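You operate a simulated robot arm through the tools that you are given. There is no shell and no other tool. Be economical: measure what you need, move in short steps, check, and stop when the job is done.

You are at the controls of a simulated robot arm. One attempt, no reset.

TASK
Test the board from the rest at its printed voltage and sort it by the tester's count.
Fine: three rows go in the yellow tray, fewer in the red, lying flat; pins move only with the supply off.

The check looks at the end state, three seconds after you hand in, the way a careful person would. Anything else that was tipped, shoved, dropped, spilled or broken makes it a failure.

THE ROBOT
A 6-joint arm with a two-finger parallel gripper, fixed in place. Base frame: the origin is at the foot of the arm, x ahead of it, y to its left, z up; the work surface is at about z = 0. Lengths are in mm, angles in rad, forces in N, time in s.
With the tool pointing down near the work surface it reaches from about 140 to 580 mm from the base axis. Its first joint turns from -1.152 to 1.152 rad. Payload 2.1 kg.
Tool frame: the origin (TCP) lies between the finger pads and is the grasp point; the fingertips stand 30 mm ahead of it; z points along the fingers, y is the line along which they close. Largest opening 94 mm; finger width 28, thickness 10; the body of the gripper, 50 by 96 mm, starts 55 mm behind the TCP.
Orientation is that of the tool frame in the base frame, as [roll, pitch, yaw] about the fixed x, y, z axes, in that order (R = Rz(yaw) Ry(pitch) Rx(roll)). With the fingers straight down and closing along the base's y, the tool's x points along the base's -x, its y along +y and its z along -z.

THE INTERFACE
- The arm moves only by the tool nudge_tool. Its argument "steps" is a list of rows, each a list of 3 entries, a list of its own where there are three numbers: the shift along the base's x, y, z in mm, then the turn, a rotation vector about the base's x, y, z in rad, then the gripper command, from -1 (fully open) to 1 (shut), values between in proportion. In form: [[[tx, ty, tz], [rx, ry, rz], claw], ...]. A call has 1 to 20 rows; each row shifts and turns the commanded pose from where the row before left it. A row lasts 0.2 s, in which the tool goes at most 50 mm and 0.15 rad; a call with a longer step from one row to the next is refused whole, and so is a gripper value outside its range. A pose out of reach is approached as far as the arm can. The call stops where the force on the tool passes 90 N (or 10 N more than at its start, if that is more) or the arm is blocked; 0.2 s more then pass. The fingers move at their own pace (about 72 mm/s each) and stop on an object; they squeeze with about 32 N. The grip force told is the motor's: it shows also when the fingers shut on nothing. Time passes only in rows, and 0.2 s behind the last, so rows that do not move let the fingers close. It gives the time, the measured TCP pose, the force on the tool (base axes), the opening and the grip force at its end, in the units of the frame above (readings bear some noise), with the torque about the TCP (base axes, N m) and any sound that the robot's microphone picked up.
- Cameras (640 x 400 px; columns grow to the right, rows downward): "scene" is fixed at [76, -393.7, 481.7]; the picture's right is [0.50, -0.86, 0.00], its down [-0.49, -0.28, -0.82] and it looks along [0.71, 0.41, -0.57] (base axes); focal length 251 px, centre (320, 200). "wrist" rides on the gripper at [76, 14, -103] in the tool frame; the picture's right is [-0.18, 0.98, 0.00], its down [-0.75, -0.14, -0.64] and it looks along [-0.63, -0.12, 0.77] (tool axes); focal length 243 px, centre (320, 200). There is no depth. A picture from a camera that has moved, and an enlarged one, comes with that camera's place and axes in the base frame and with its lens.
- snapshot(camera): a new picture of that camera. The clock stands still meanwhile.
- zoom(camera, box): a new picture of the part [left, top, right, bottom] of that camera's present view, enlarged. The clock stands still meanwhile.
- finish_job(): hands the job in; it is judged then, once.

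Go step by step. Nothing tells you positions but the pictures and the camera data: compare them with the known pose of the tool, close in by small moves and look again before you grip or let go. The budget is 120 turns and 64 pictures, counting those below and the enlarged ones. Unless the task says otherwise, let go and move clear before handing in, and close with one line.

The tools are called after "Request:" as name(argument=value, ...) on one line, values as JSON. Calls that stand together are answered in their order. nudge_tool: Moves the arm, as the interface text tells. Its arguments: {"type":"object","properties":{"steps":{"type":"array"}},"required":["steps"]} The other tools are called the same way: snapshot (camera) takes a picture; zoom (camera, box) takes an enlarged picture of a part of a camera's view; finish_job () hands the job in.

At the start:

```text
time_s: 0.0
ee_pos: [292.8, -194.6, 338.4]
ee_rot: [-3.139, 0.0, -3.141]
force: [-0.4, -0.1, 0.5]
torque: [0.01, -0.03, -0.01]
finger_gap: 93.8
grasp_force: 0.0
```

scene: 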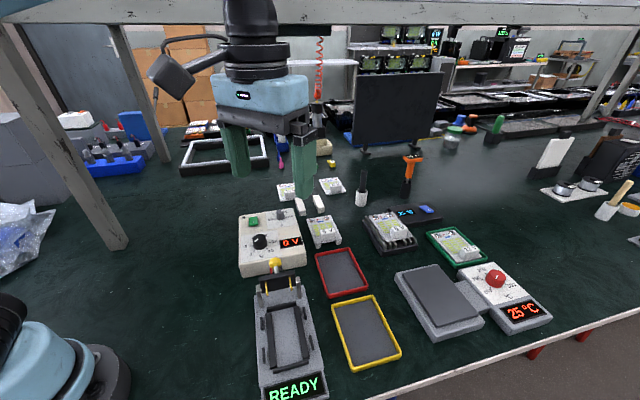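
wrist: 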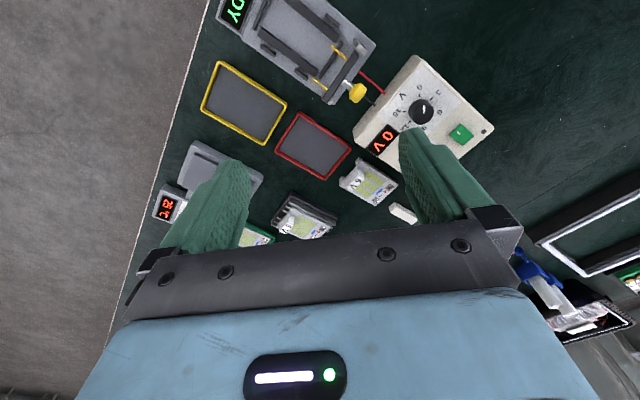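

I see a supply with a dial, a tester with a cradle and READY display, red and yellow trays, and several boards. I'll zoom in to identify "the rest" and the details.

Request:
zoom(camera="scene", box=[220, 160, 380, 280])

Request:
zoom(camera="scene", box=[340, 190, 560, 350])

Request:
zoom(camera="scene", box=[220, 240, 420, 400])

Request:
zoom(camera="wrist", box=[150, 0, 500, 240])

```text
3.33 times, centred on (300, 220) of scene
camera zoom: at [76.0, -393.7, 481.7], right [0.5, -0.86, 0.0], down [-0.49, -0.28, -0.82], along [0.71, 0.41, -0.57], focal length 837 px, centre (387, 133)
```

zoom: 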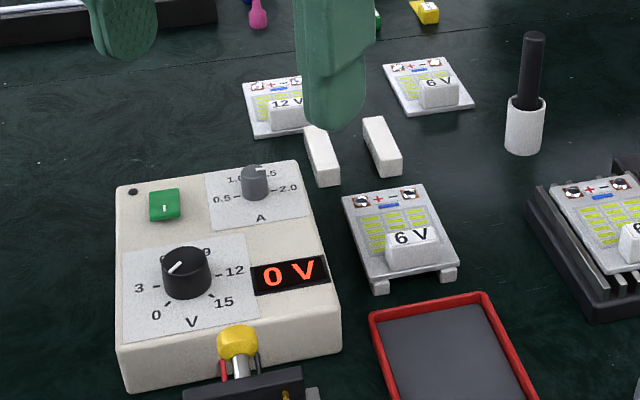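

```text
2.50 times, centred on (450, 270) of scene
camera zoom: at [76.0, -393.7, 481.7], right [0.5, -0.86, 0.0], down [-0.49, -0.28, -0.82], along [0.71, 0.41, -0.57], focal length 628 px, centre (-5, 25)
```

zoom: 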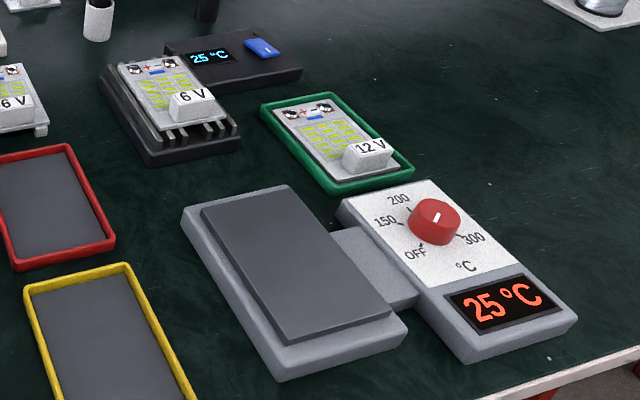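

```text
2.50 times, centred on (320, 320) of scene
camera zoom: at [76.0, -393.7, 481.7], right [0.5, -0.86, 0.0], down [-0.49, -0.28, -0.82], along [0.71, 0.41, -0.57], focal length 628 px, centre (320, -100)
```

zoom: 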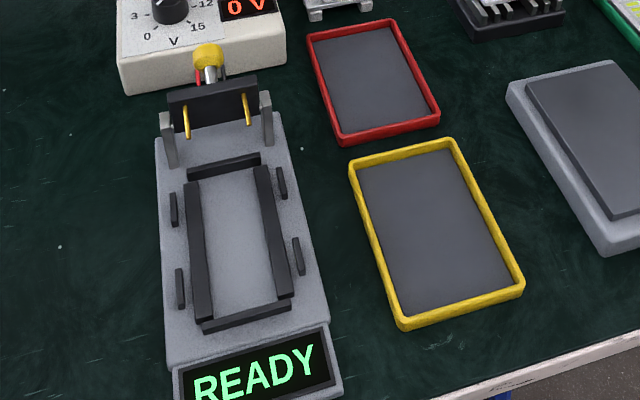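

```text
1.67 times, centred on (325, 120) of wrist
camera zoom: at [218.9, -180.3, 442.2], right [0.18, 0.98, 0.0], down [0.75, -0.14, 0.64], along [0.63, -0.12, -0.77], focal length 404 px, centre (312, 333)
```

zoom: 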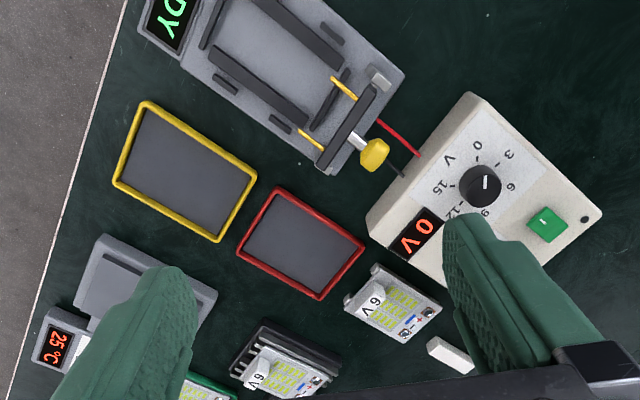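

The 6 V board on two white rails near the supply appears to be "the one from the rest". I'll move the wrist camera over the supply for a closer look at the dial and switch.

Request:
nudge_tool(steps=[[[-7, 31, -28], [0, 0, 0], -1], [[-7, 31, -28], [0, 0, 0], -1], [[-7, 31, -28], [0, 0, 0], -1], [[-6, 31, -27], [0, 0, 0], -1], [[-6, 31, -27], [0, 0, 0], -1], [[0, 0, 0], [0, 0, 0], -1]])

Request:
snapshot(camera="wrist")

Request:
snapshot(camera="scene")

```text
time_s: 1.4
ee_pos: [261.0, -39.0, 201.4]
ee_rot: [-3.141, 0.001, 3.14]
force: [0.4, 0.0, -0.1]
torque: [0.06, -0.01, -0.02]
finger_gap: 94.2
grasp_force: 0.1
```

```text
57 pictures are left
camera wrist: at [186.0, -24.2, 304.6], right [0.18, 0.98, 0.0], down [0.75, -0.14, 0.64], along [0.63, -0.12, -0.77], focal length 243 px, centre (320, 200)
```

wrist: 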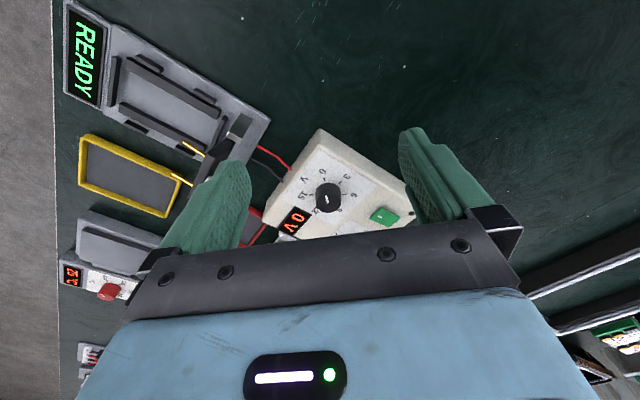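

```text
56 pictures are left
```

scene: 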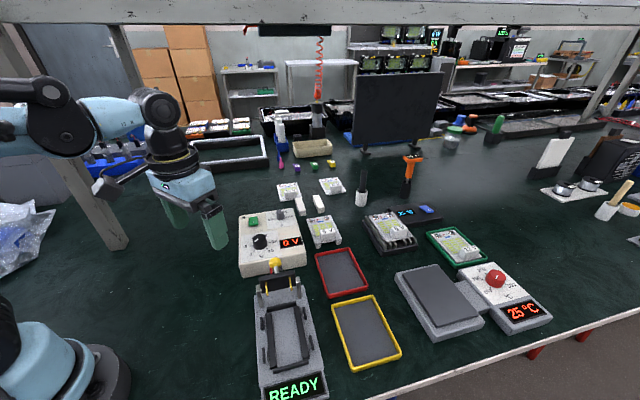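

Request:
zoom(camera="wrist", box=[240, 120, 430, 240])

Request:
zoom(camera="scene", box=[230, 165, 390, 265])

Request:
zoom(camera="scene", box=[240, 250, 340, 312])

```text
3.33 times, centred on (335, 180) of wrist
camera zoom: at [186.0, -24.2, 304.6], right [0.18, 0.98, 0.0], down [0.75, -0.14, 0.64], along [0.63, -0.12, -0.77], focal length 809 px, centre (270, 267)
```

zoom: 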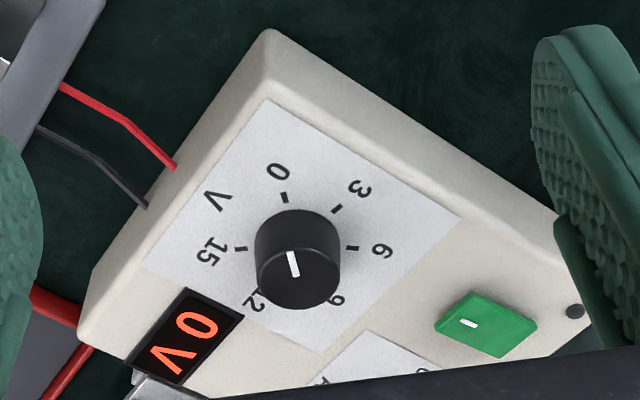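

```text
4.00 times, centred on (310, 215) of scene
camera zoom: at [76.0, -393.7, 481.7], right [0.5, -0.86, 0.0], down [-0.49, -0.28, -0.82], along [0.71, 0.41, -0.57], focal length 1005 px, centre (360, 140)
```

zoom: 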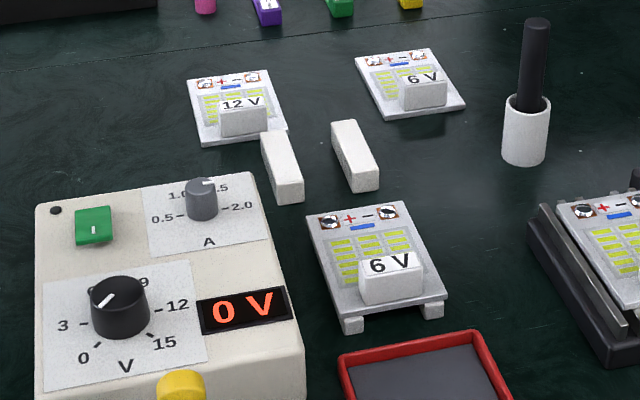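

```text
6.40 times, centred on (290, 281) of scene
camera zoom: at [76.0, -393.7, 481.7], right [0.5, -0.86, 0.0], down [-0.49, -0.28, -0.82], along [0.71, 0.41, -0.57], focal length 1608 px, centre (512, -318)
```

zoom: 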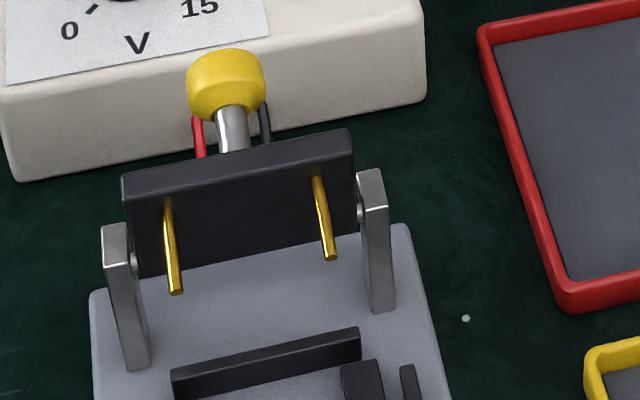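

The dial points to 0 V and the supply is off; the V knob sits at about (383, -52), top at z≈70, panel z≈50. The 6 V mark is 108° clockwise. I'll go above the knob with a +0.94 rad turn.

Request:
nudge_tool(steps=[[[17.4, -1.9, -9], [0, 0, 0.135], -1], [[17.4, -1.9, -9], [0, 0, 0.135], -1], [[17.4, -1.9, -9], [0, 0, 0.135], -1], [[17.4, -1.9, -9], [0, 0, 0.135], -1], [[17.4, -1.9, -9], [0, 0, 0.135], -1], [[17.4, -1.9, -9], [0, 0, 0.135], -1], [[17.6, -1.6, -9], [0, 0, 0.132], -1], [[0, 0, 0], [0, 0, 0], -1]])

Request:
zoom(camera="scene", box=[200, 160, 360, 260])

Request:
snapshot(camera="wrist")

```text
time_s: 3.2
ee_pos: [382.6, -53.0, 136.9]
ee_rot: [-3.14, 0.002, -2.2]
force: [-0.4, -0.1, 0.2]
torque: [-0.03, 0.03, 0.0]
finger_gap: 94.1
grasp_force: 0.0
```

```text
4.00 times, centred on (280, 210) of scene
camera zoom: at [76.0, -393.7, 481.7], right [0.5, -0.86, 0.0], down [-0.49, -0.28, -0.82], along [0.71, 0.41, -0.57], focal length 1005 px, centre (480, 160)
```

zoom: 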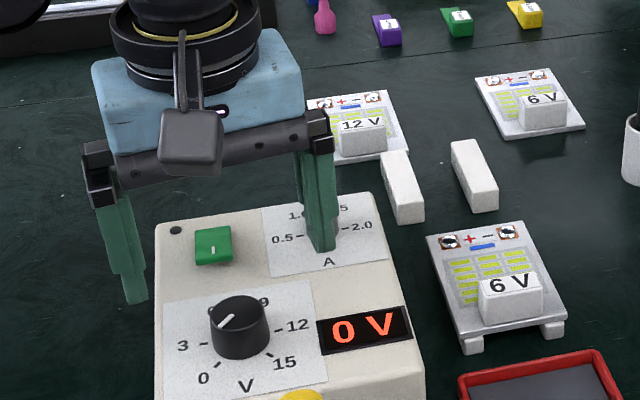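

```text
51 pictures are left
camera wrist: at [328.1, -107.0, 240.9], right [-0.69, 0.73, 0.0], down [0.56, 0.53, 0.64], along [0.47, 0.44, -0.77], focal length 243 px, centre (320, 200)
```

wrist: 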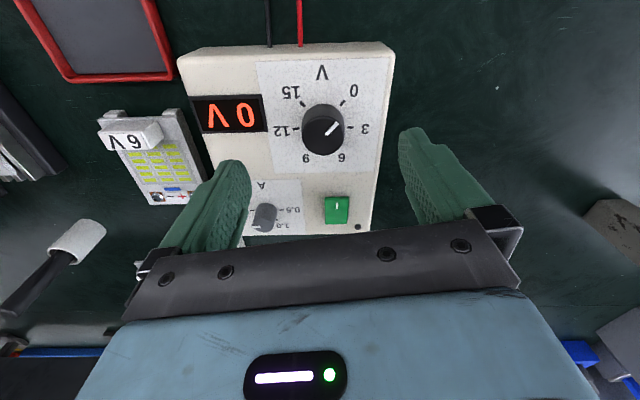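

Aligned over the knob; descend and grip.

Request:
nudge_tool(steps=[[[0.5, 0.5, -20], [0, 0, 0], -1], [[0.5, 0.5, -20], [0, 0, 0], -1], [[0, 0, -10], [0, 0, 0], -1], [[0, 0, 0], [0, 0, 0], 0], [[0, 0, 0], [0, 0, 0], 0.5], [[0, 0, 0], [0, 0, 0], 0.7], [[0, 0, 0], [0, 0, 0], 0.7]])

```text
time_s: 4.8
ee_pos: [383.2, -51.5, 88.8]
ee_rot: [3.138, -0.002, -2.198]
force: [-16.8, 13.6, -6.7]
torque: [0.48, 0.45, 0.0]
finger_gap: 32.4
grasp_force: 44.6
```

Gripped, but with a sideways load; I'll ease by 1 mm in the force's direction and check.

Request:
nudge_tool(steps=[[[-0.8, 0.6, 0], [0, 0, 0], 0.7], [[0, 0, 0], [0, 0, 0], 0.7]])

```text
time_s: 5.4
ee_pos: [383.1, -51.2, 86.7]
ee_rot: [3.141, 0.002, -2.198]
force: [-7.3, 18.3, -1.7]
torque: [0.0, 0.8, 0.01]
finger_gap: 32.2
grasp_force: 44.4
```

Request:
nudge_tool(steps=[[[-0.8, 2, 0], [0, 0, 0], 0.7], [[0, 0, 0], [0, 0, 0], 0.7]])

```text
time_s: 6.0
ee_pos: [383.3, -51.5, 87.2]
ee_rot: [-3.137, 0.002, -2.204]
force: [-1.0, -3.6, 5.7]
torque: [1.03, -0.57, 0.02]
finger_gap: 32.2
grasp_force: 45.3
```

Load is relieved. Now turn the knob clockwise in steps.

Request:
nudge_tool(steps=[[[0, 0, 0], [0, 0, -0.12], 0.7], [[0, 0, 0], [0, 0, -0.12], 0.7], [[0, 0, 0], [0, 0, -0.12], 0.7], [[0, 0, 0], [0, 0, -0.12], 0.7], [[0, 0, 0], [0, 0, 0], 0.7]])

Request:
zoom(camera="scene", box=[220, 190, 332, 260])

```text
time_s: 7.2
ee_pos: [382.9, -51.8, 86.1]
ee_rot: [-3.133, -0.002, -2.686]
force: [11.5, -21.4, -22.2]
torque: [-0.78, 0.25, -0.03]
finger_gap: 32.3
grasp_force: 45.2
```

```text
5.71 times, centred on (276, 225) of scene
camera zoom: at [76.1, -393.7, 481.7], right [0.5, -0.86, 0.0], down [-0.49, -0.28, -0.82], along [0.71, 0.41, -0.57], focal length 1435 px, centre (571, 57)
```

zoom: 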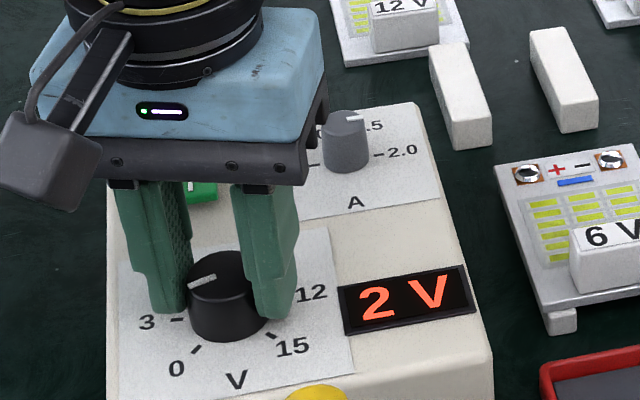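

The display follows the knob (2 V). Continue turning.

Request:
nudge_tool(steps=[[[0.4, -1, 0.5], [0, 0, -0.13], 0.7], [[0, -0.5, 0], [0, 0, -0.13], 0.7], [[0, 0, 0], [0, 0, -0.13], 0.7], [[0, 0, 0], [0, 0, -0.13], 0.7], [[0, 0, 0], [0, 0, -0.13], 0.7], [[0, 0, 0], [0, 0, 0], 0.7]])

```text
time_s: 8.6
ee_pos: [382.4, -51.7, 88.1]
ee_rot: [-3.14, -0.001, 2.949]
force: [0.1, -9.9, -25.3]
torque: [-0.27, -0.1, -0.03]
finger_gap: 32.1
grasp_force: 45.2
```

Request:
nudge_tool(steps=[[[0, 0, 0], [0, 0, -0.13], 0.7], [[0, 0, 0], [0, 0, -0.13], 0.7], [[0, 0, 0], [0, 0, -0.13], 0.7], [[0, 0, 0], [0, 0, -0.13], 0.7], [[0, 0, 0], [0, 0, -0.13], 0.7], [[0, 0, 0], [0, 0, -0.105], 0.7], [[0, 0, 0], [0, 0, 0], 0.7]])

Request:
zoom(camera="scene", box=[220, 190, 332, 260])

```text
time_s: 10.2
ee_pos: [381.9, -49.9, 87.4]
ee_rot: [-3.141, -0.001, 2.196]
force: [5.5, -0.1, -28.6]
torque: [-0.47, -0.49, -0.02]
finger_gap: 32.4
grasp_force: 44.8
```

```text
5.71 times, centred on (276, 225) of scene
camera zoom: at [76.1, -393.7, 481.7], right [0.5, -0.86, 0.0], down [-0.49, -0.28, -0.82], along [0.71, 0.41, -0.57], focal length 1435 px, centre (571, 57)
```

zoom: 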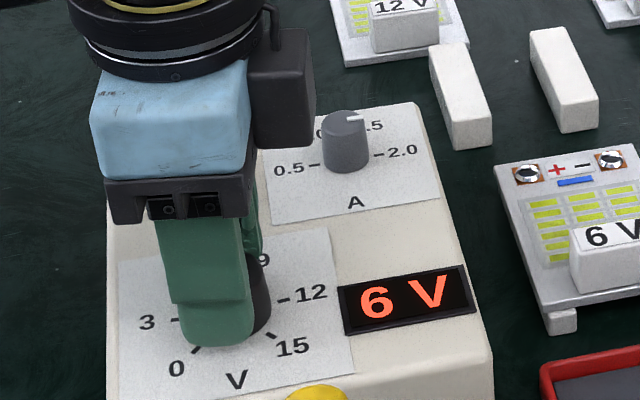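

Dial reads 6 V. Release, lift, straighten and look at the rest.

Request:
nudge_tool(steps=[[[0, 0, 0], [0, 0, 0], 0], [[0, 0, 0], [0, 0, 0], -0.3], [[0, 0, 25], [0, 0, 0], -0.5], [[0, 0, 40], [0, 0, 0], -1], [[0, -10, 12], [0, 0, 0.135], -1], [[0, -10, 12], [0, 0, 0.135], -1], [[0, -10, 12], [0, 0, 0.135], -1], [[0, -10, 12], [0, 0, 0.135], -1], [[0, -10, 0], [0, 0, 0.135], -1], [[0, -10, 0], [0, 0, 0.135], -1], [[0, 0, 0], [0, 0, 0.135], -1], [[0, 0, 0], [0, 0, 0], -1]])

Request:
snapshot(camera="wrist")

Request:
zoom(camera="scene", box=[220, 190, 364, 280])

```text
time_s: 12.8
ee_pos: [381.6, -111.7, 200.2]
ee_rot: [-3.14, -0.001, -3.138]
force: [-1.0, 0.7, 0.0]
torque: [-0.02, 0.0, 0.01]
finger_gap: 94.0
grasp_force: 0.0
```

```text
48 pictures are left
camera wrist: at [307.2, -96.6, 305.2], right [0.18, 0.98, 0.0], down [0.75, -0.14, 0.64], along [0.63, -0.12, -0.77], focal length 243 px, centre (320, 200)
```

wrist: 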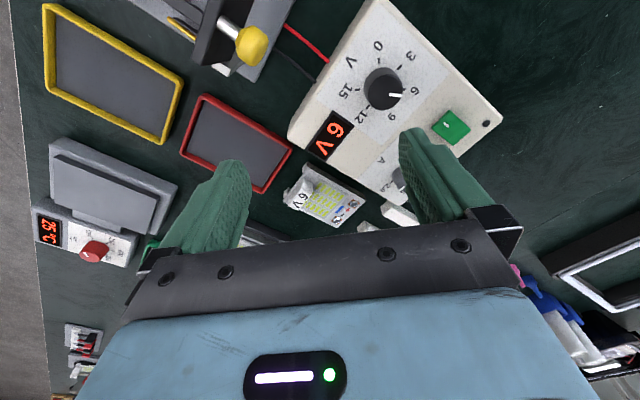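

```text
4.44 times, centred on (292, 235) of scene
camera zoom: at [76.0, -393.7, 481.7], right [0.5, -0.86, 0.0], down [-0.49, -0.28, -0.82], along [0.71, 0.41, -0.57], focal length 1116 px, centre (444, 44)
```

zoom: 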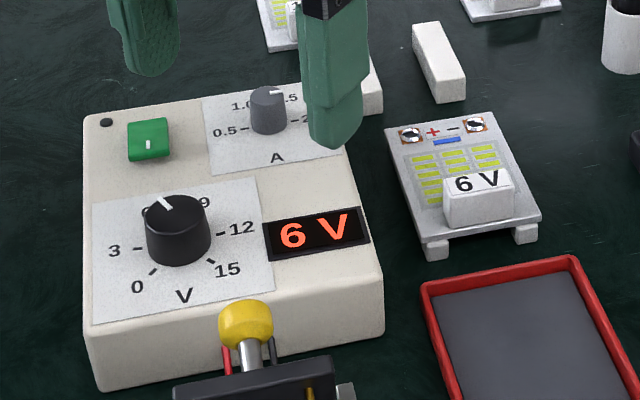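

Request:
zoom(camera="wrist", box=[260, 150, 388, 230])

Request:
zoom(camera="scene", box=[290, 195, 370, 245])

```text
5.00 times, centred on (324, 190) of wrist
camera zoom: at [307.2, -96.6, 305.2], right [0.18, 0.98, 0.0], down [0.75, -0.14, 0.64], along [0.63, -0.12, -0.77], focal length 1213 px, centre (300, 250)
```

zoom: 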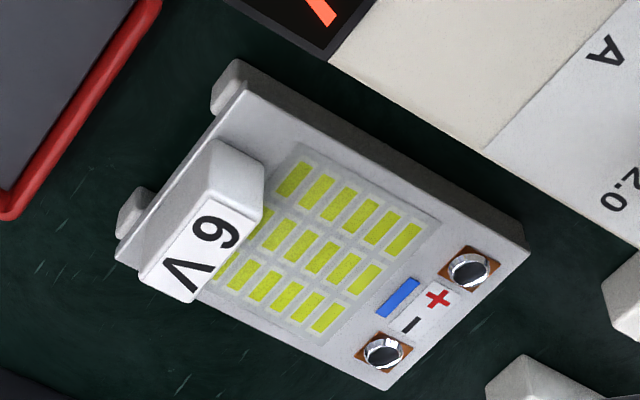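

```text
8.00 times, centred on (330, 220) of scene
camera zoom: at [76.0, -393.7, 481.7], right [0.5, -0.86, 0.0], down [-0.49, -0.28, -0.82], along [0.71, 0.41, -0.57], focal length 2010 px, centre (240, 40)
```

zoom: 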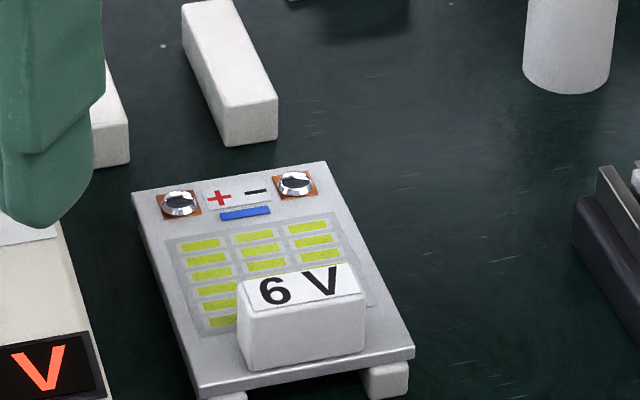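

The 6 V label block (about 40×17 mm, top z≈44, centre ≈(515,-165)) makes a good handle that avoids the guides. I'll go above it with the closing axis along the board's long axis and check.

Request:
nudge_tool(steps=[[[19, -7.6, -10], [0, 0, -0.13], -1], [[19, -7.6, -10], [0, 0, -0.13], -1], [[19, -7.6, -10], [0, 0, -0.13], -1], [[19, -7.6, -10], [0, 0, -0.13], -1], [[19, -7.6, -10], [0, 0, -0.13], -1], [[19, -7.6, -10], [0, 0, -0.12], -1], [[19, -7.6, -10], [0, 0, 0], -1], [[0, 0, 0], [0, 0, 0], -1]])

Request:
snapshot(camera="wrist")

Request:
zoom(camera="scene", box=[260, 170, 388, 250])

```text
time_s: 14.6
ee_pos: [515.8, -162.4, 130.5]
ee_rot: [-3.139, 0.002, 2.369]
force: [0.8, 0.0, -0.5]
torque: [-0.01, -0.01, -0.04]
finger_gap: 94.2
grasp_force: 0.0
```

```text
44 pictures are left
camera wrist: at [472.2, -99.3, 234.6], right [0.82, 0.58, 0.0], down [0.44, -0.63, 0.64], along [0.37, -0.53, -0.77], focal length 243 px, centre (320, 200)
```

wrist: 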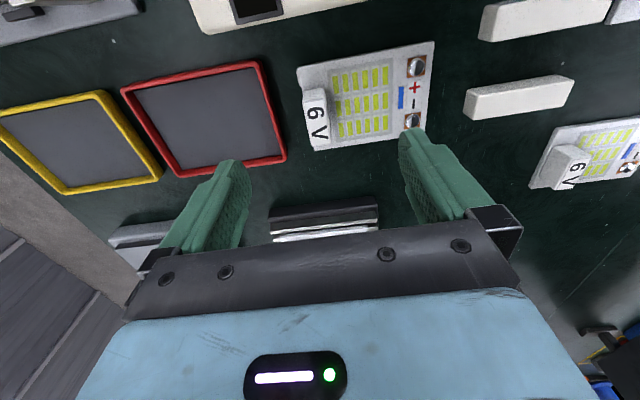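

```text
5.00 times, centred on (324, 210) of scene
camera zoom: at [76.0, -393.7, 481.7], right [0.5, -0.86, 0.0], down [-0.49, -0.28, -0.82], along [0.71, 0.41, -0.57], focal length 1256 px, centre (300, 150)
```

zoom: 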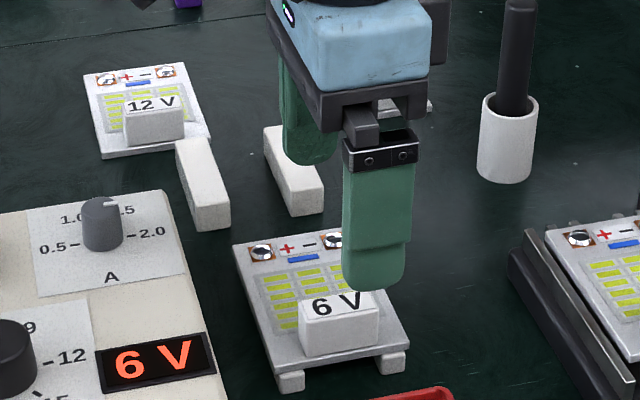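

Request:
zoom(camera="wrist", box=[280, 30, 456, 140])

```text
3.64 times, centred on (368, 85) of wrist
camera zoom: at [472.2, -99.3, 234.6], right [0.82, 0.58, 0.0], down [0.44, -0.63, 0.64], along [0.37, -0.53, -0.77], focal length 882 px, centre (146, 618)
```

zoom: 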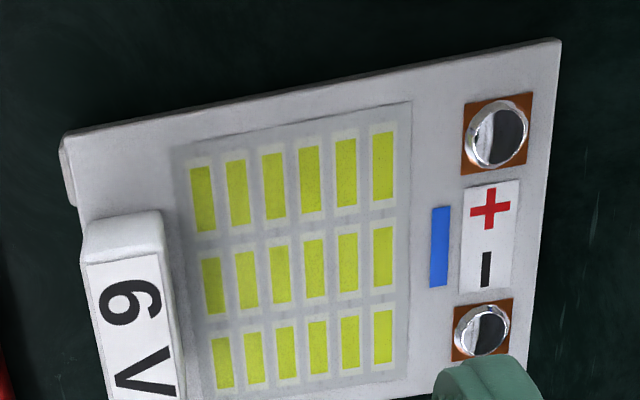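

Refined block centre (516.5, -165), board axis at 45°. Descend partway and check fingertip height.

Request:
nudge_tool(steps=[[[0.7, -2.7, -20], [0, 0, -0.012], -0.3], [[0, 0, -20], [0, 0, 0], -0.3], [[0, 0, -20], [0, 0, 0], -0.3], [[0, 0, -14], [0, 0, 0], -0.3], [[0, 0, 0], [0, 0, 0], -0.3]])

Request:
zoom(camera="scene", box=[285, 190, 365, 250])

Request:
snapshot(camera="wrist")

```text
time_s: 15.8
ee_pos: [516.5, -165.7, 56.4]
ee_rot: [-3.141, 0.001, 2.36]
force: [-0.9, 0.3, 0.4]
torque: [-0.02, -0.02, 0.01]
finger_gap: 60.9
grasp_force: 0.0
```

```text
6.67 times, centred on (325, 220) of scene
camera zoom: at [76.0, -393.7, 481.7], right [0.5, -0.86, 0.0], down [-0.49, -0.28, -0.82], along [0.71, 0.41, -0.57], focal length 1675 px, centre (287, 67)
```

zoom: 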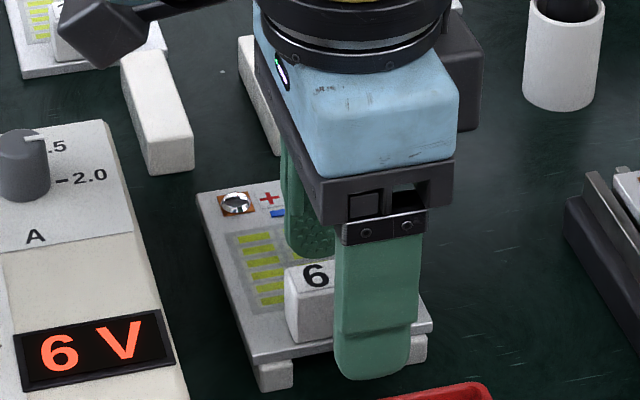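

```text
40 pictures are left
camera wrist: at [473.8, -102.3, 159.8], right [0.82, 0.57, 0.0], down [0.44, -0.63, 0.64], along [0.36, -0.53, -0.77], focal length 243 px, centre (320, 200)
```

wrist: 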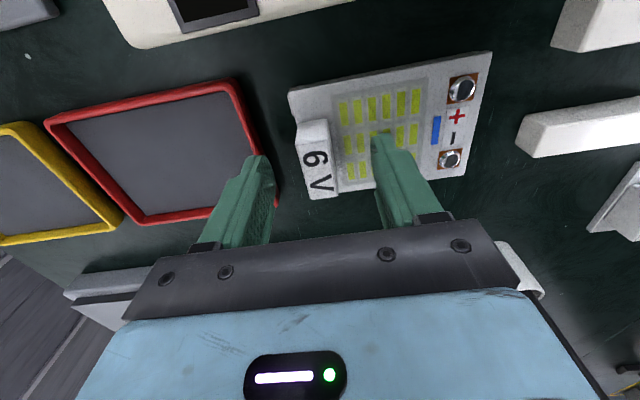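

Fingers straddle the block. Small lateral correction, slight descent, and close.

Request:
nudge_tool(steps=[[[-2.5, 2.5, -2], [0, 0, 0], -0.3], [[0, 0, 0], [0, 0, 0], 0.3], [[0, 0, 0], [0, 0, 0], 0.8], [[0, 0, 0], [0, 0, 0], 1], [[0, 0, 0], [0, 0, 0], 1]])

```text
time_s: 17.0
ee_pos: [512.9, -164.6, 56.0]
ee_rot: [-3.141, -0.001, 2.359]
force: [0.6, -0.3, 0.3]
torque: [0.01, -0.02, -0.02]
finger_gap: 17.1
grasp_force: 32.2
```

Gripped on 17 mm. Lift and look.

Request:
nudge_tool(steps=[[[0, 0, 5], [0, 0, 0], 1], [[0, 0, 10], [0, 0, 0], 1], [[0, 0, 20], [0, 0, 0], 1], [[0, 0, 25], [0, 0, 0], 1], [[0, 0, 0], [0, 0, 0], 1]])

Request:
snapshot(camera="scene")

Request:
snapshot(camera="wrist")

```text
time_s: 18.2
ee_pos: [515.0, -163.7, 115.3]
ee_rot: [-3.139, -0.001, 2.36]
force: [-0.1, -0.1, 0.2]
torque: [0.02, 0.02, -0.02]
finger_gap: 16.9
grasp_force: 31.7
```

```text
39 pictures are left
```

scene: 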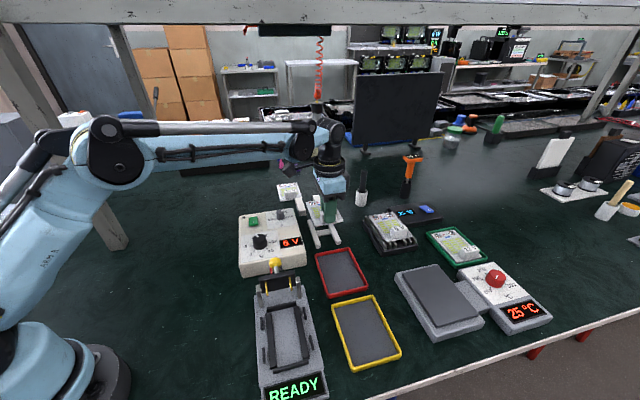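

```text
38 pictures are left
camera wrist: at [471.7, -100.1, 219.6], right [0.82, 0.57, 0.0], down [0.44, -0.63, 0.64], along [0.36, -0.53, -0.77], focal length 243 px, centre (320, 200)
```

wrist: 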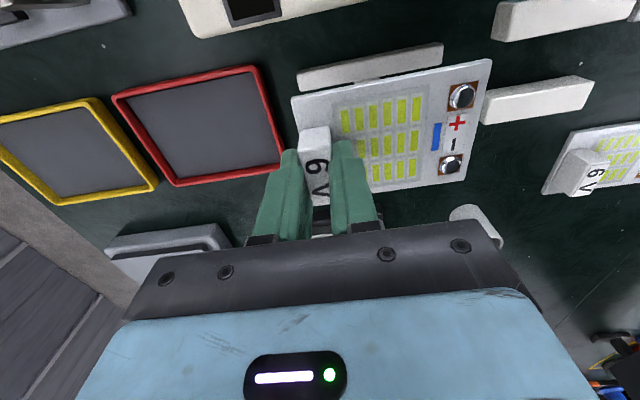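

Board is held level and the rails stayed. Now a close look at the tester nest.

Request:
zoom(camera="scene", box=[230, 250, 350, 400])

Request:
zoom(camera="wrist", box=[270, 30, 510, 230])

```text
2.67 times, centred on (290, 325) of scene
camera zoom: at [76.0, -393.7, 481.7], right [0.5, -0.86, 0.0], down [-0.49, -0.28, -0.82], along [0.71, 0.41, -0.57], focal length 670 px, centre (400, -133)
```

zoom: 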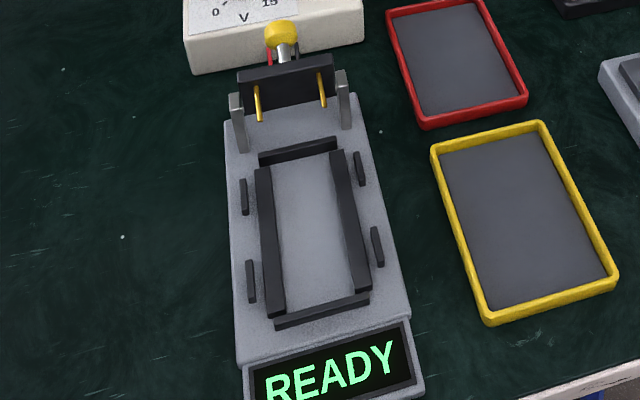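

```text
2.00 times, centred on (390, 130) of wrist
camera zoom: at [471.7, -100.1, 219.6], right [0.82, 0.57, 0.0], down [0.44, -0.63, 0.64], along [0.36, -0.53, -0.77], focal length 485 px, centre (180, 340)
```

zoom: 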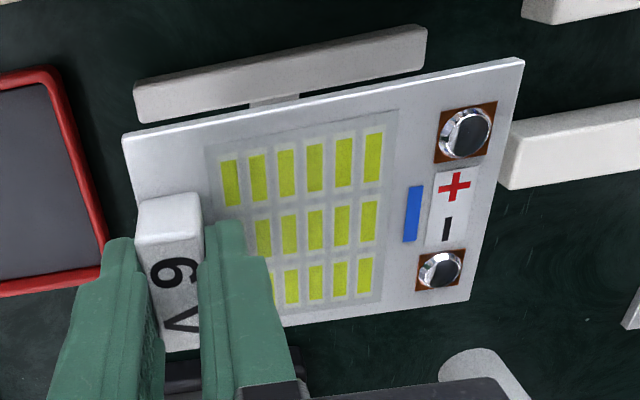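

The nest centre is about (250,-221) aligned at 45°, with raised pins overhanging its hinge end at z≈85. I'll carry the board high, come down shifted back from the pins, then slide under them.

Request:
nudge_tool(steps=[[[0, 0, 30], [0, 0, 0], 1], [[0, 0, 30], [0, 0, 0], 1], [[-31.3, -10.5, 0], [0, 0, 0], 1], [[-31.3, -10.5, 0], [0, 0, 0], 1], [[-31.3, -10.5, 0], [0, 0, 0], 1], [[-31.3, -10.5, 0], [0, 0, 0], 1], [[-31.3, -10.5, 0], [0, 0, 0], 1], [[-31.3, -10.5, 0], [0, 0, 0], 1], [[-31.3, -10.5, 0], [0, 0, 0], 1], [[-31.3, -10.5, 0], [0, 0, 0], 1], [[-31.3, -10.5, 0], [0, 0, 0], 1], [[-31.3, -10.5, 0], [0, 0, 0], 1], [[0, 0, 0], [0, 0, 0], 1]])

Request:
snapshot(camera="scene")

Request:
snapshot(camera="wrist")

```text
time_s: 21.0
ee_pos: [200.5, -269.3, 175.4]
ee_rot: [-3.139, -0.001, 2.36]
force: [1.1, -0.9, -1.4]
torque: [-0.02, 0.01, 0.02]
finger_gap: 17.0
grasp_force: 32.0
```

```text
35 pictures are left
```

scene: 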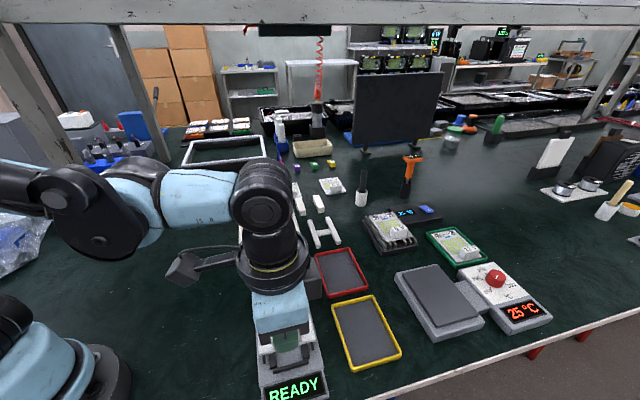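

```text
34 pictures are left
camera wrist: at [158.7, -206.0, 279.3], right [0.82, 0.57, 0.0], down [0.44, -0.63, 0.64], along [0.36, -0.53, -0.77], focal length 243 px, centre (320, 200)
```

wrist: 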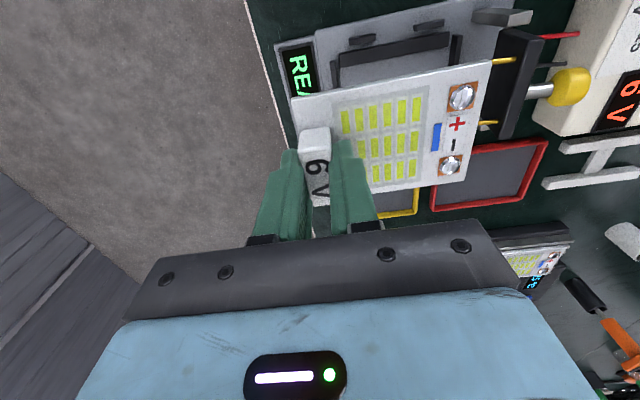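

Request:
zoom(camera="wrist", box=[280, 0, 600, 200])

```text
2.00 times, centred on (440, 100) of wrist
camera zoom: at [158.7, -206.0, 279.3], right [0.82, 0.57, 0.0], down [0.44, -0.63, 0.64], along [0.36, -0.53, -0.77], focal length 485 px, centre (80, 400)
```

zoom: 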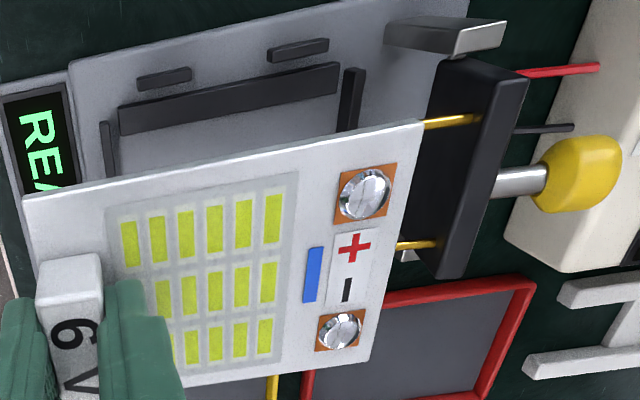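

The nest centre refines to about (252,-219). Descending beside the pins to a height below them.

Request:
nudge_tool(steps=[[[0, 0, -25], [0, 0, 0], 1], [[0, 0, -25], [0, 0, 0], 1], [[0, 0, -25], [0, 0, 0], 1], [[0, 0, -15], [0, 0, 0], 1], [[2.5, -2.5, 0], [0, 0, 0], 1], [[0, 0, 0], [0, 0, 0], 1]])

Request:
snapshot(camera="wrist")

Request:
zoom(camera="scene", box=[230, 250, 350, 400])

```text
time_s: 22.4
ee_pos: [204.8, -271.5, 84.8]
ee_rot: [-3.138, 0.0, 2.359]
force: [0.1, -0.7, -0.2]
torque: [0.01, 0.05, -0.05]
finger_gap: 16.6
grasp_force: 32.2
```

```text
32 pictures are left
camera wrist: at [161.3, -207.2, 188.8], right [0.82, 0.57, 0.0], down [0.44, -0.63, 0.64], along [0.36, -0.53, -0.77], focal length 243 px, centre (320, 200)
```

wrist: 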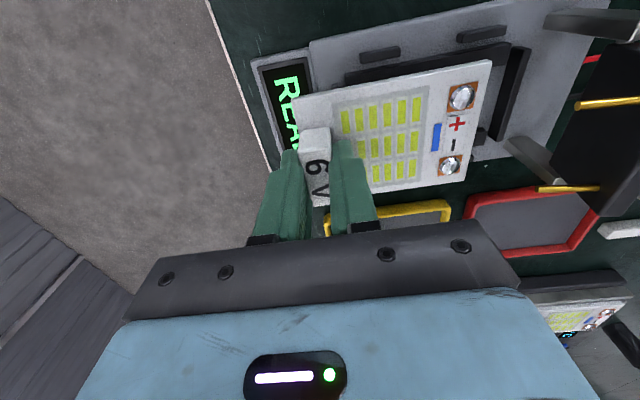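

```text
2.67 times, centred on (290, 325) of scene
camera zoom: at [76.0, -393.7, 481.7], right [0.5, -0.86, 0.0], down [-0.49, -0.28, -0.82], along [0.71, 0.41, -0.57], focal length 670 px, centre (400, -133)
```

zoom: 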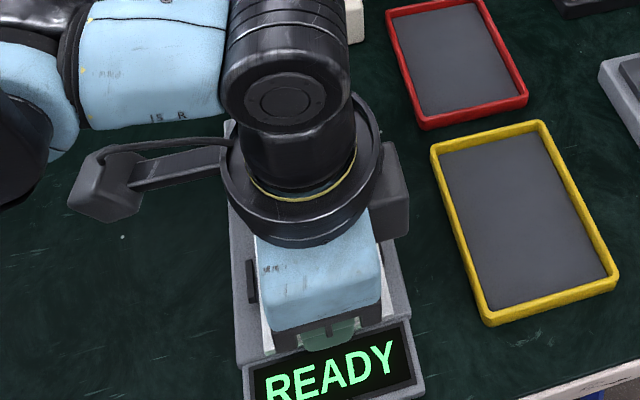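

Request:
zoom(camera="wrist", box=[280, 10, 580, 200])

```text
2.11 times, centred on (430, 105) of wrist
camera zoom: at [161.3, -207.2, 188.8], right [0.82, 0.57, 0.0], down [0.44, -0.63, 0.64], along [0.36, -0.53, -0.77], focal length 511 px, centre (88, 400)
```

zoom: 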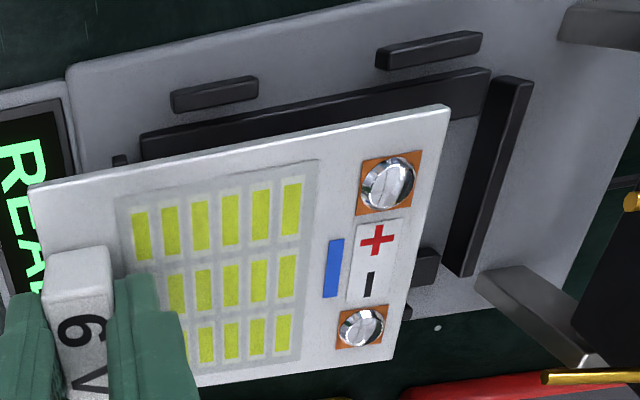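

Sliding forward under the pins to the nest centre, then down to just above the fences.

Request:
nudge_tool(steps=[[[10, 10.5, 0], [0, 0, 0], 1], [[10, 10.5, 0], [0, 0, 0], 1], [[0, 0, -10], [0, 0, 0], 1], [[0, 0, -9], [0, 0, 0], 1], [[0, 0, 0], [0, 0, 0], 1]])

Request:
zoom(camera="wrist", box=[270, 30, 526, 210])

```text
time_s: 23.6
ee_pos: [223.5, -252.1, 66.3]
ee_rot: [-3.139, 0.0, 2.359]
force: [0.7, 0.1, -0.5]
torque: [0.01, 0.03, 0.0]
finger_gap: 16.8
grasp_force: 31.6
```

```text
2.22 times, centred on (398, 120) of wrist
camera zoom: at [180.7, -187.4, 169.3], right [0.82, 0.57, 0.0], down [0.44, -0.63, 0.64], along [0.36, -0.53, -0.77], focal length 539 px, centre (147, 378)
```

zoom: 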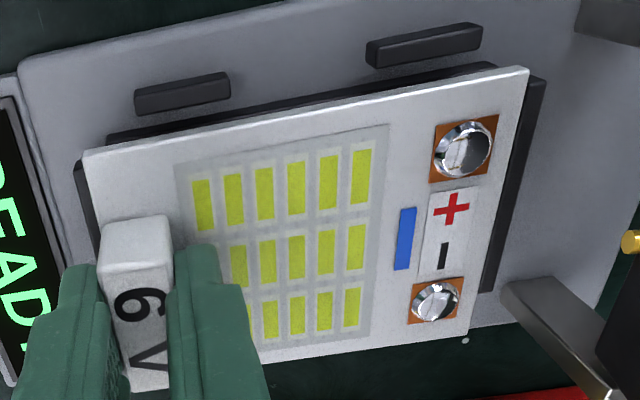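

Alignment is close; shift about 2.5 mm along the long axis and lower gently.

Request:
nudge_tool(steps=[[[2, 1.5, 0], [0, 0, 0], 1], [[0, 0, -3], [0, 0, 0], 1], [[0, 0, -2], [0, 0, 0], 1], [[0, 0, 0], [0, 0, 0], 1]])

Request:
zoom(camera="wrist", box=[270, 30, 526, 210])

```text
time_s: 24.6
ee_pos: [225.4, -249.1, 61.4]
ee_rot: [-3.141, 0.0, 2.361]
force: [-5.6, 3.6, 20.4]
torque: [-0.28, -0.46, 0.03]
finger_gap: 16.9
grasp_force: 31.9
```

```text
2.22 times, centred on (398, 120) of wrist
camera zoom: at [183.0, -185.3, 164.5], right [0.82, 0.57, 0.0], down [0.44, -0.63, 0.64], along [0.36, -0.53, -0.77], focal length 539 px, centre (147, 378)
```

zoom: 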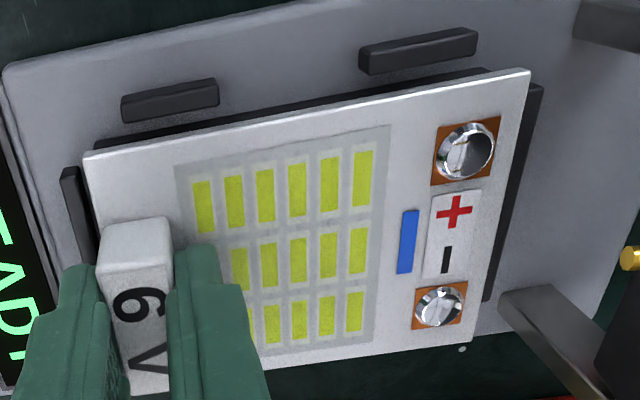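

The contact appears to be on the +w side guide; raise, shift 3 mm the other way, and retry.

Request:
nudge_tool(steps=[[[0, 0, 4], [0, 0, 0], 1], [[-2.1, 2.1, 0], [0, 0, 0], 1], [[0, 0, -2], [0, 0, 0], 1], [[0, 0, -2], [0, 0, 0], 1], [[0, 0, 0], [0, 0, 0], 1]])

Request:
zoom(camera="wrist", box=[270, 30, 526, 210])

```text
time_s: 25.8
ee_pos: [224.6, -246.5, 60.1]
ee_rot: [-3.14, 0.001, 2.361]
force: [1.7, 0.1, -0.1]
torque: [-0.02, 0.01, 0.02]
finger_gap: 17.2
grasp_force: 32.1
```

```text
2.22 times, centred on (398, 120) of wrist
camera zoom: at [180.9, -182.9, 164.5], right [0.82, 0.57, 0.0], down [0.44, -0.63, 0.64], along [0.36, -0.53, -0.77], focal length 539 px, centre (147, 378)
```

zoom: 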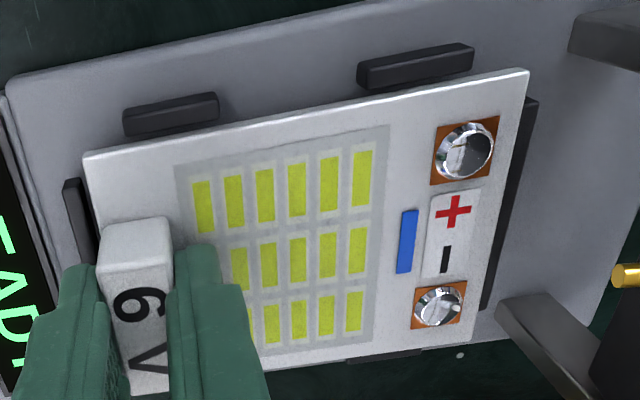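

No contact now at the same height; lower further in 1–2 mm steps.

Request:
nudge_tool(steps=[[[0, 0, -1.5], [0, 0, 0], 1], [[0, 0, -1.5], [0, 0, 0], 1], [[0, 0, 0], [0, 0, 0], 1]])

```text
time_s: 26.6
ee_pos: [223.9, -248.0, 59.1]
ee_rot: [-3.14, 0.0, 2.359]
force: [2.0, -0.3, 21.3]
torque: [0.59, 0.42, -0.04]
finger_gap: 17.1
grasp_force: 32.0
```

Contact now on the opposite guide, so the centre lies between; raise 2 mm, shift back 1.1 mm, and lower.

Request:
nudge_tool(steps=[[[0, 0, 3], [0, 0, 0], 1], [[0.8, -0.8, 0], [0, 0, 0], 1], [[0, 0, -2], [0, 0, 0], 1], [[0, 0, -2], [0, 0, 0], 1], [[0, 0, 0], [0, 0, 0], 1]])

```text
time_s: 27.8
ee_pos: [224.8, -248.5, 56.9]
ee_rot: [-3.139, -0.001, 2.358]
force: [-2.2, -5.4, 22.4]
torque: [0.48, 0.39, 0.07]
finger_gap: 17.1
grasp_force: 31.9
```

Request:
zoom(camera="wrist", box=[270, 30, 526, 210])

```text
2.22 times, centred on (398, 120) of wrist
camera zoom: at [182.0, -184.0, 160.0], right [0.82, 0.57, 0.0], down [0.44, -0.63, 0.64], along [0.36, -0.53, -0.77], focal length 539 px, centre (147, 378)
```

zoom: 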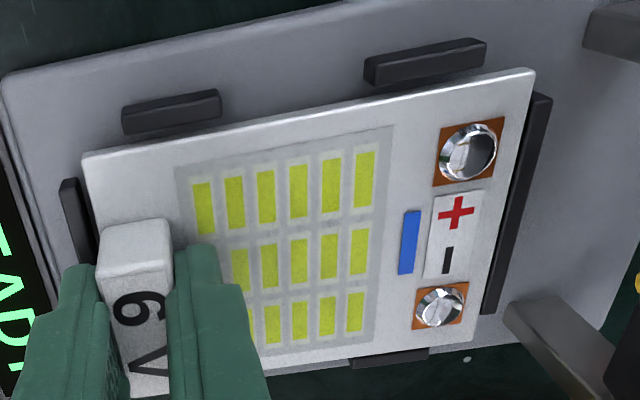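

Request:
nudge_tool(steps=[[[0, 0, 2], [0, 0, 0], 1], [[0.6, -0.6, 0], [0, 0, 0], 1], [[0, 0, -1.5], [0, 0, 0], 1], [[0, 0, -1.5], [0, 0, 0], 1], [[0, 0, 0], [0, 0, 0], 1]])

```text
time_s: 29.0
ee_pos: [225.2, -248.5, 56.5]
ee_rot: [-3.139, 0.001, 2.36]
force: [-0.1, 0.0, 20.2]
torque: [0.53, 0.32, -0.02]
finger_gap: 16.7
grasp_force: 31.7
```

The contact matches the left support rail with no sideways force, so the board appears seated. Release gently and look.

Request:
nudge_tool(steps=[[[0, 0, 0.7], [0, 0, 0], 1], [[0, 0, 0], [0, 0, 0], 0.5], [[0, 0, 0], [0, 0, 0], 0.3], [[0, 0, 0], [0, 0, 0], 0.2], [[0, 0, 0], [0, 0, 0], 0.2]])

Request:
zoom(camera="wrist", box=[270, 30, 526, 210])

```text
time_s: 30.2
ee_pos: [225.8, -249.0, 57.4]
ee_rot: [-3.14, -0.002, 2.361]
force: [-0.1, 0.4, -0.5]
torque: [-0.01, 0.04, -0.02]
finger_gap: 37.7
grasp_force: 0.0
```

```text
2.22 times, centred on (398, 120) of wrist
camera zoom: at [182.3, -184.6, 160.7], right [0.82, 0.57, 0.0], down [0.44, -0.63, 0.64], along [0.36, -0.53, -0.77], focal length 539 px, centre (147, 378)
```

zoom: 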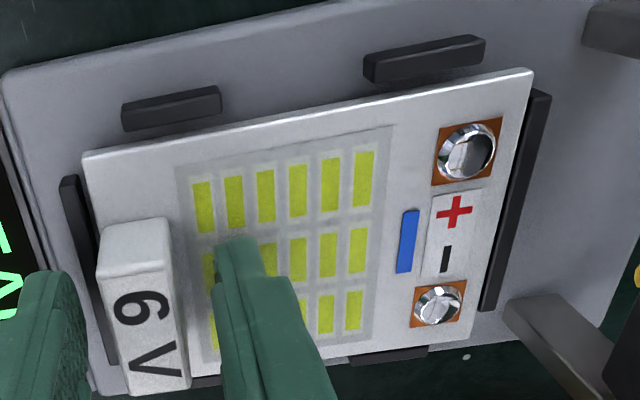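

Board looks centred between all guides. Lift clear, move above/behind the yellow lever knob with fingers closed, and check the board from the scene camera.

Request:
nudge_tool(steps=[[[0, 0, 15], [0, 0, 0], 0.2], [[0, 0, 40], [0, 0, 0], 0.2], [[0, 0, 45], [0, 0, 0], 0.2], [[0, 0, 45], [0, 0, 0], 0.2], [[29.6, 30, 0], [0, 0, 0], 1], [[29.6, 30, 0], [0, 0, 0], 1], [[29.6, 30, 0], [0, 0, 0], 1], [[29.6, 30, 0], [0, 0, 0], 1], [[0, 0, 0], [0, 0, 0], 1]])

Request:
zoom(camera="scene", box=[220, 230, 360, 400])

Request:
snapshot(camera="wrist")

```text
time_s: 32.2
ee_pos: [340.1, -128.0, 204.2]
ee_rot: [-3.139, 0.0, 2.358]
force: [-0.8, -1.1, 0.7]
torque: [-0.02, 0.01, 0.0]
finger_gap: 0.0
grasp_force: 32.3
```

```text
2.35 times, centred on (290, 315) of scene
camera zoom: at [76.0, -393.7, 481.7], right [0.5, -0.86, 0.0], down [-0.49, -0.28, -0.82], along [0.71, 0.41, -0.57], focal length 591 px, centre (391, -71)
```

zoom: 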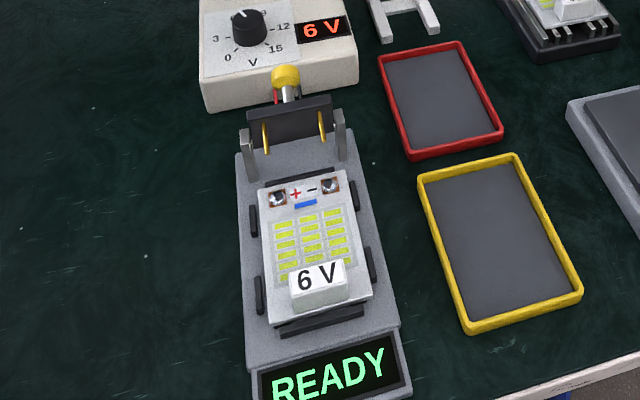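

```text
23 pictures are left
camera wrist: at [298.1, -64.0, 306.6], right [0.82, 0.57, 0.0], down [0.44, -0.63, 0.64], along [0.36, -0.53, -0.77], focal length 243 px, centre (320, 200)
```

wrist: 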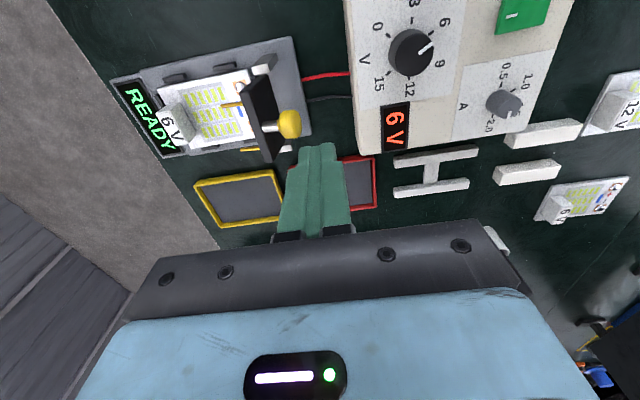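

Board seated flat; knob confirmed at (323,-150,100). Lower behind the knob and start pushing it towards the board (supply is off).

Request:
nudge_tool(steps=[[[1.4, -1.4, -30], [0, 0, 0], 1], [[1.4, -1.4, -30], [0, 0, 0], 1], [[0, 0, -27], [0, 0, 0], 1], [[-5, -5, 0], [0, 0, 0], 1], [[-5, -5, 0], [0, 0, 0], 1], [[-3, -3, 0], [0, 0, 0], 1], [[0, 0, 0], [0, 0, 0], 1]])

Request:
zoom(camera="scene", box=[220, 210, 360, 310])

```text
time_s: 33.8
ee_pos: [332.5, -146.5, 115.3]
ee_rot: [-3.142, 0.002, 2.359]
force: [0.8, -0.6, -1.2]
torque: [-0.03, -0.01, 0.01]
finger_gap: 0.0
grasp_force: 31.7
```

```text
4.00 times, centred on (290, 260) of scene
camera zoom: at [76.0, -393.7, 481.7], right [0.5, -0.86, 0.0], down [-0.49, -0.28, -0.82], along [0.71, 0.41, -0.57], focal length 1005 px, centre (440, -40)
```

zoom: 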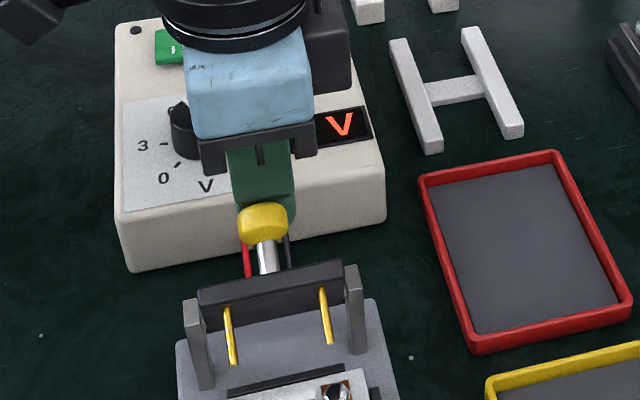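

Request:
nudge_tool(steps=[[[-5, -2, 0], [0, 0, 0], 1], [[-4, -4, 0], [0, 0, 0], 1], [[-4, -4, 0], [0, 0, 0], 1], [[-4, -4, 0], [0, 0, 0], 1], [[0, 0, 0], [0, 0, 0], 1]])

```text
time_s: 35.0
ee_pos: [316.2, -158.5, 114.0]
ee_rot: [-3.14, 0.0, 2.361]
force: [0.4, -0.3, 0.9]
torque: [-0.01, 0.0, 0.01]
finger_gap: 0.0
grasp_force: 31.6
```

Request:
nudge_tool(steps=[[[-4, -4, 0], [0, 0, 0], 1], [[-4, -4, 0], [0, 0, 0], 1], [[0, 0, 0], [0, 0, 0], 1]])

Request:
zoom(camera="scene", box=[220, 210, 360, 310])

```text
time_s: 35.8
ee_pos: [307.5, -166.0, 115.8]
ee_rot: [-3.14, 0.001, 2.36]
force: [-0.6, 0.1, 0.5]
torque: [0.0, -0.03, 0.03]
finger_gap: 0.0
grasp_force: 32.7
```

```text
4.00 times, centred on (290, 260) of scene
camera zoom: at [76.0, -393.7, 481.7], right [0.5, -0.86, 0.0], down [-0.49, -0.28, -0.82], along [0.71, 0.41, -0.57], focal length 1005 px, centre (440, -40)
```

zoom: 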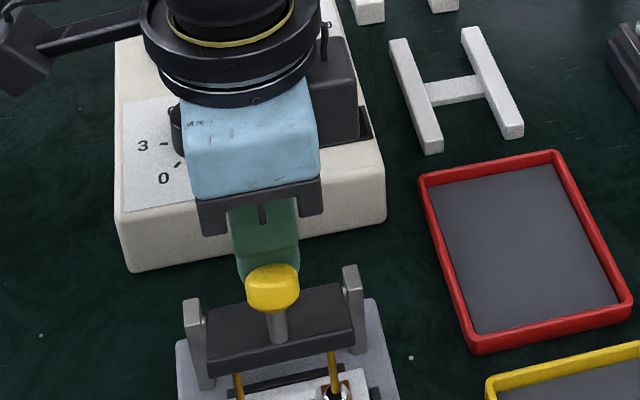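

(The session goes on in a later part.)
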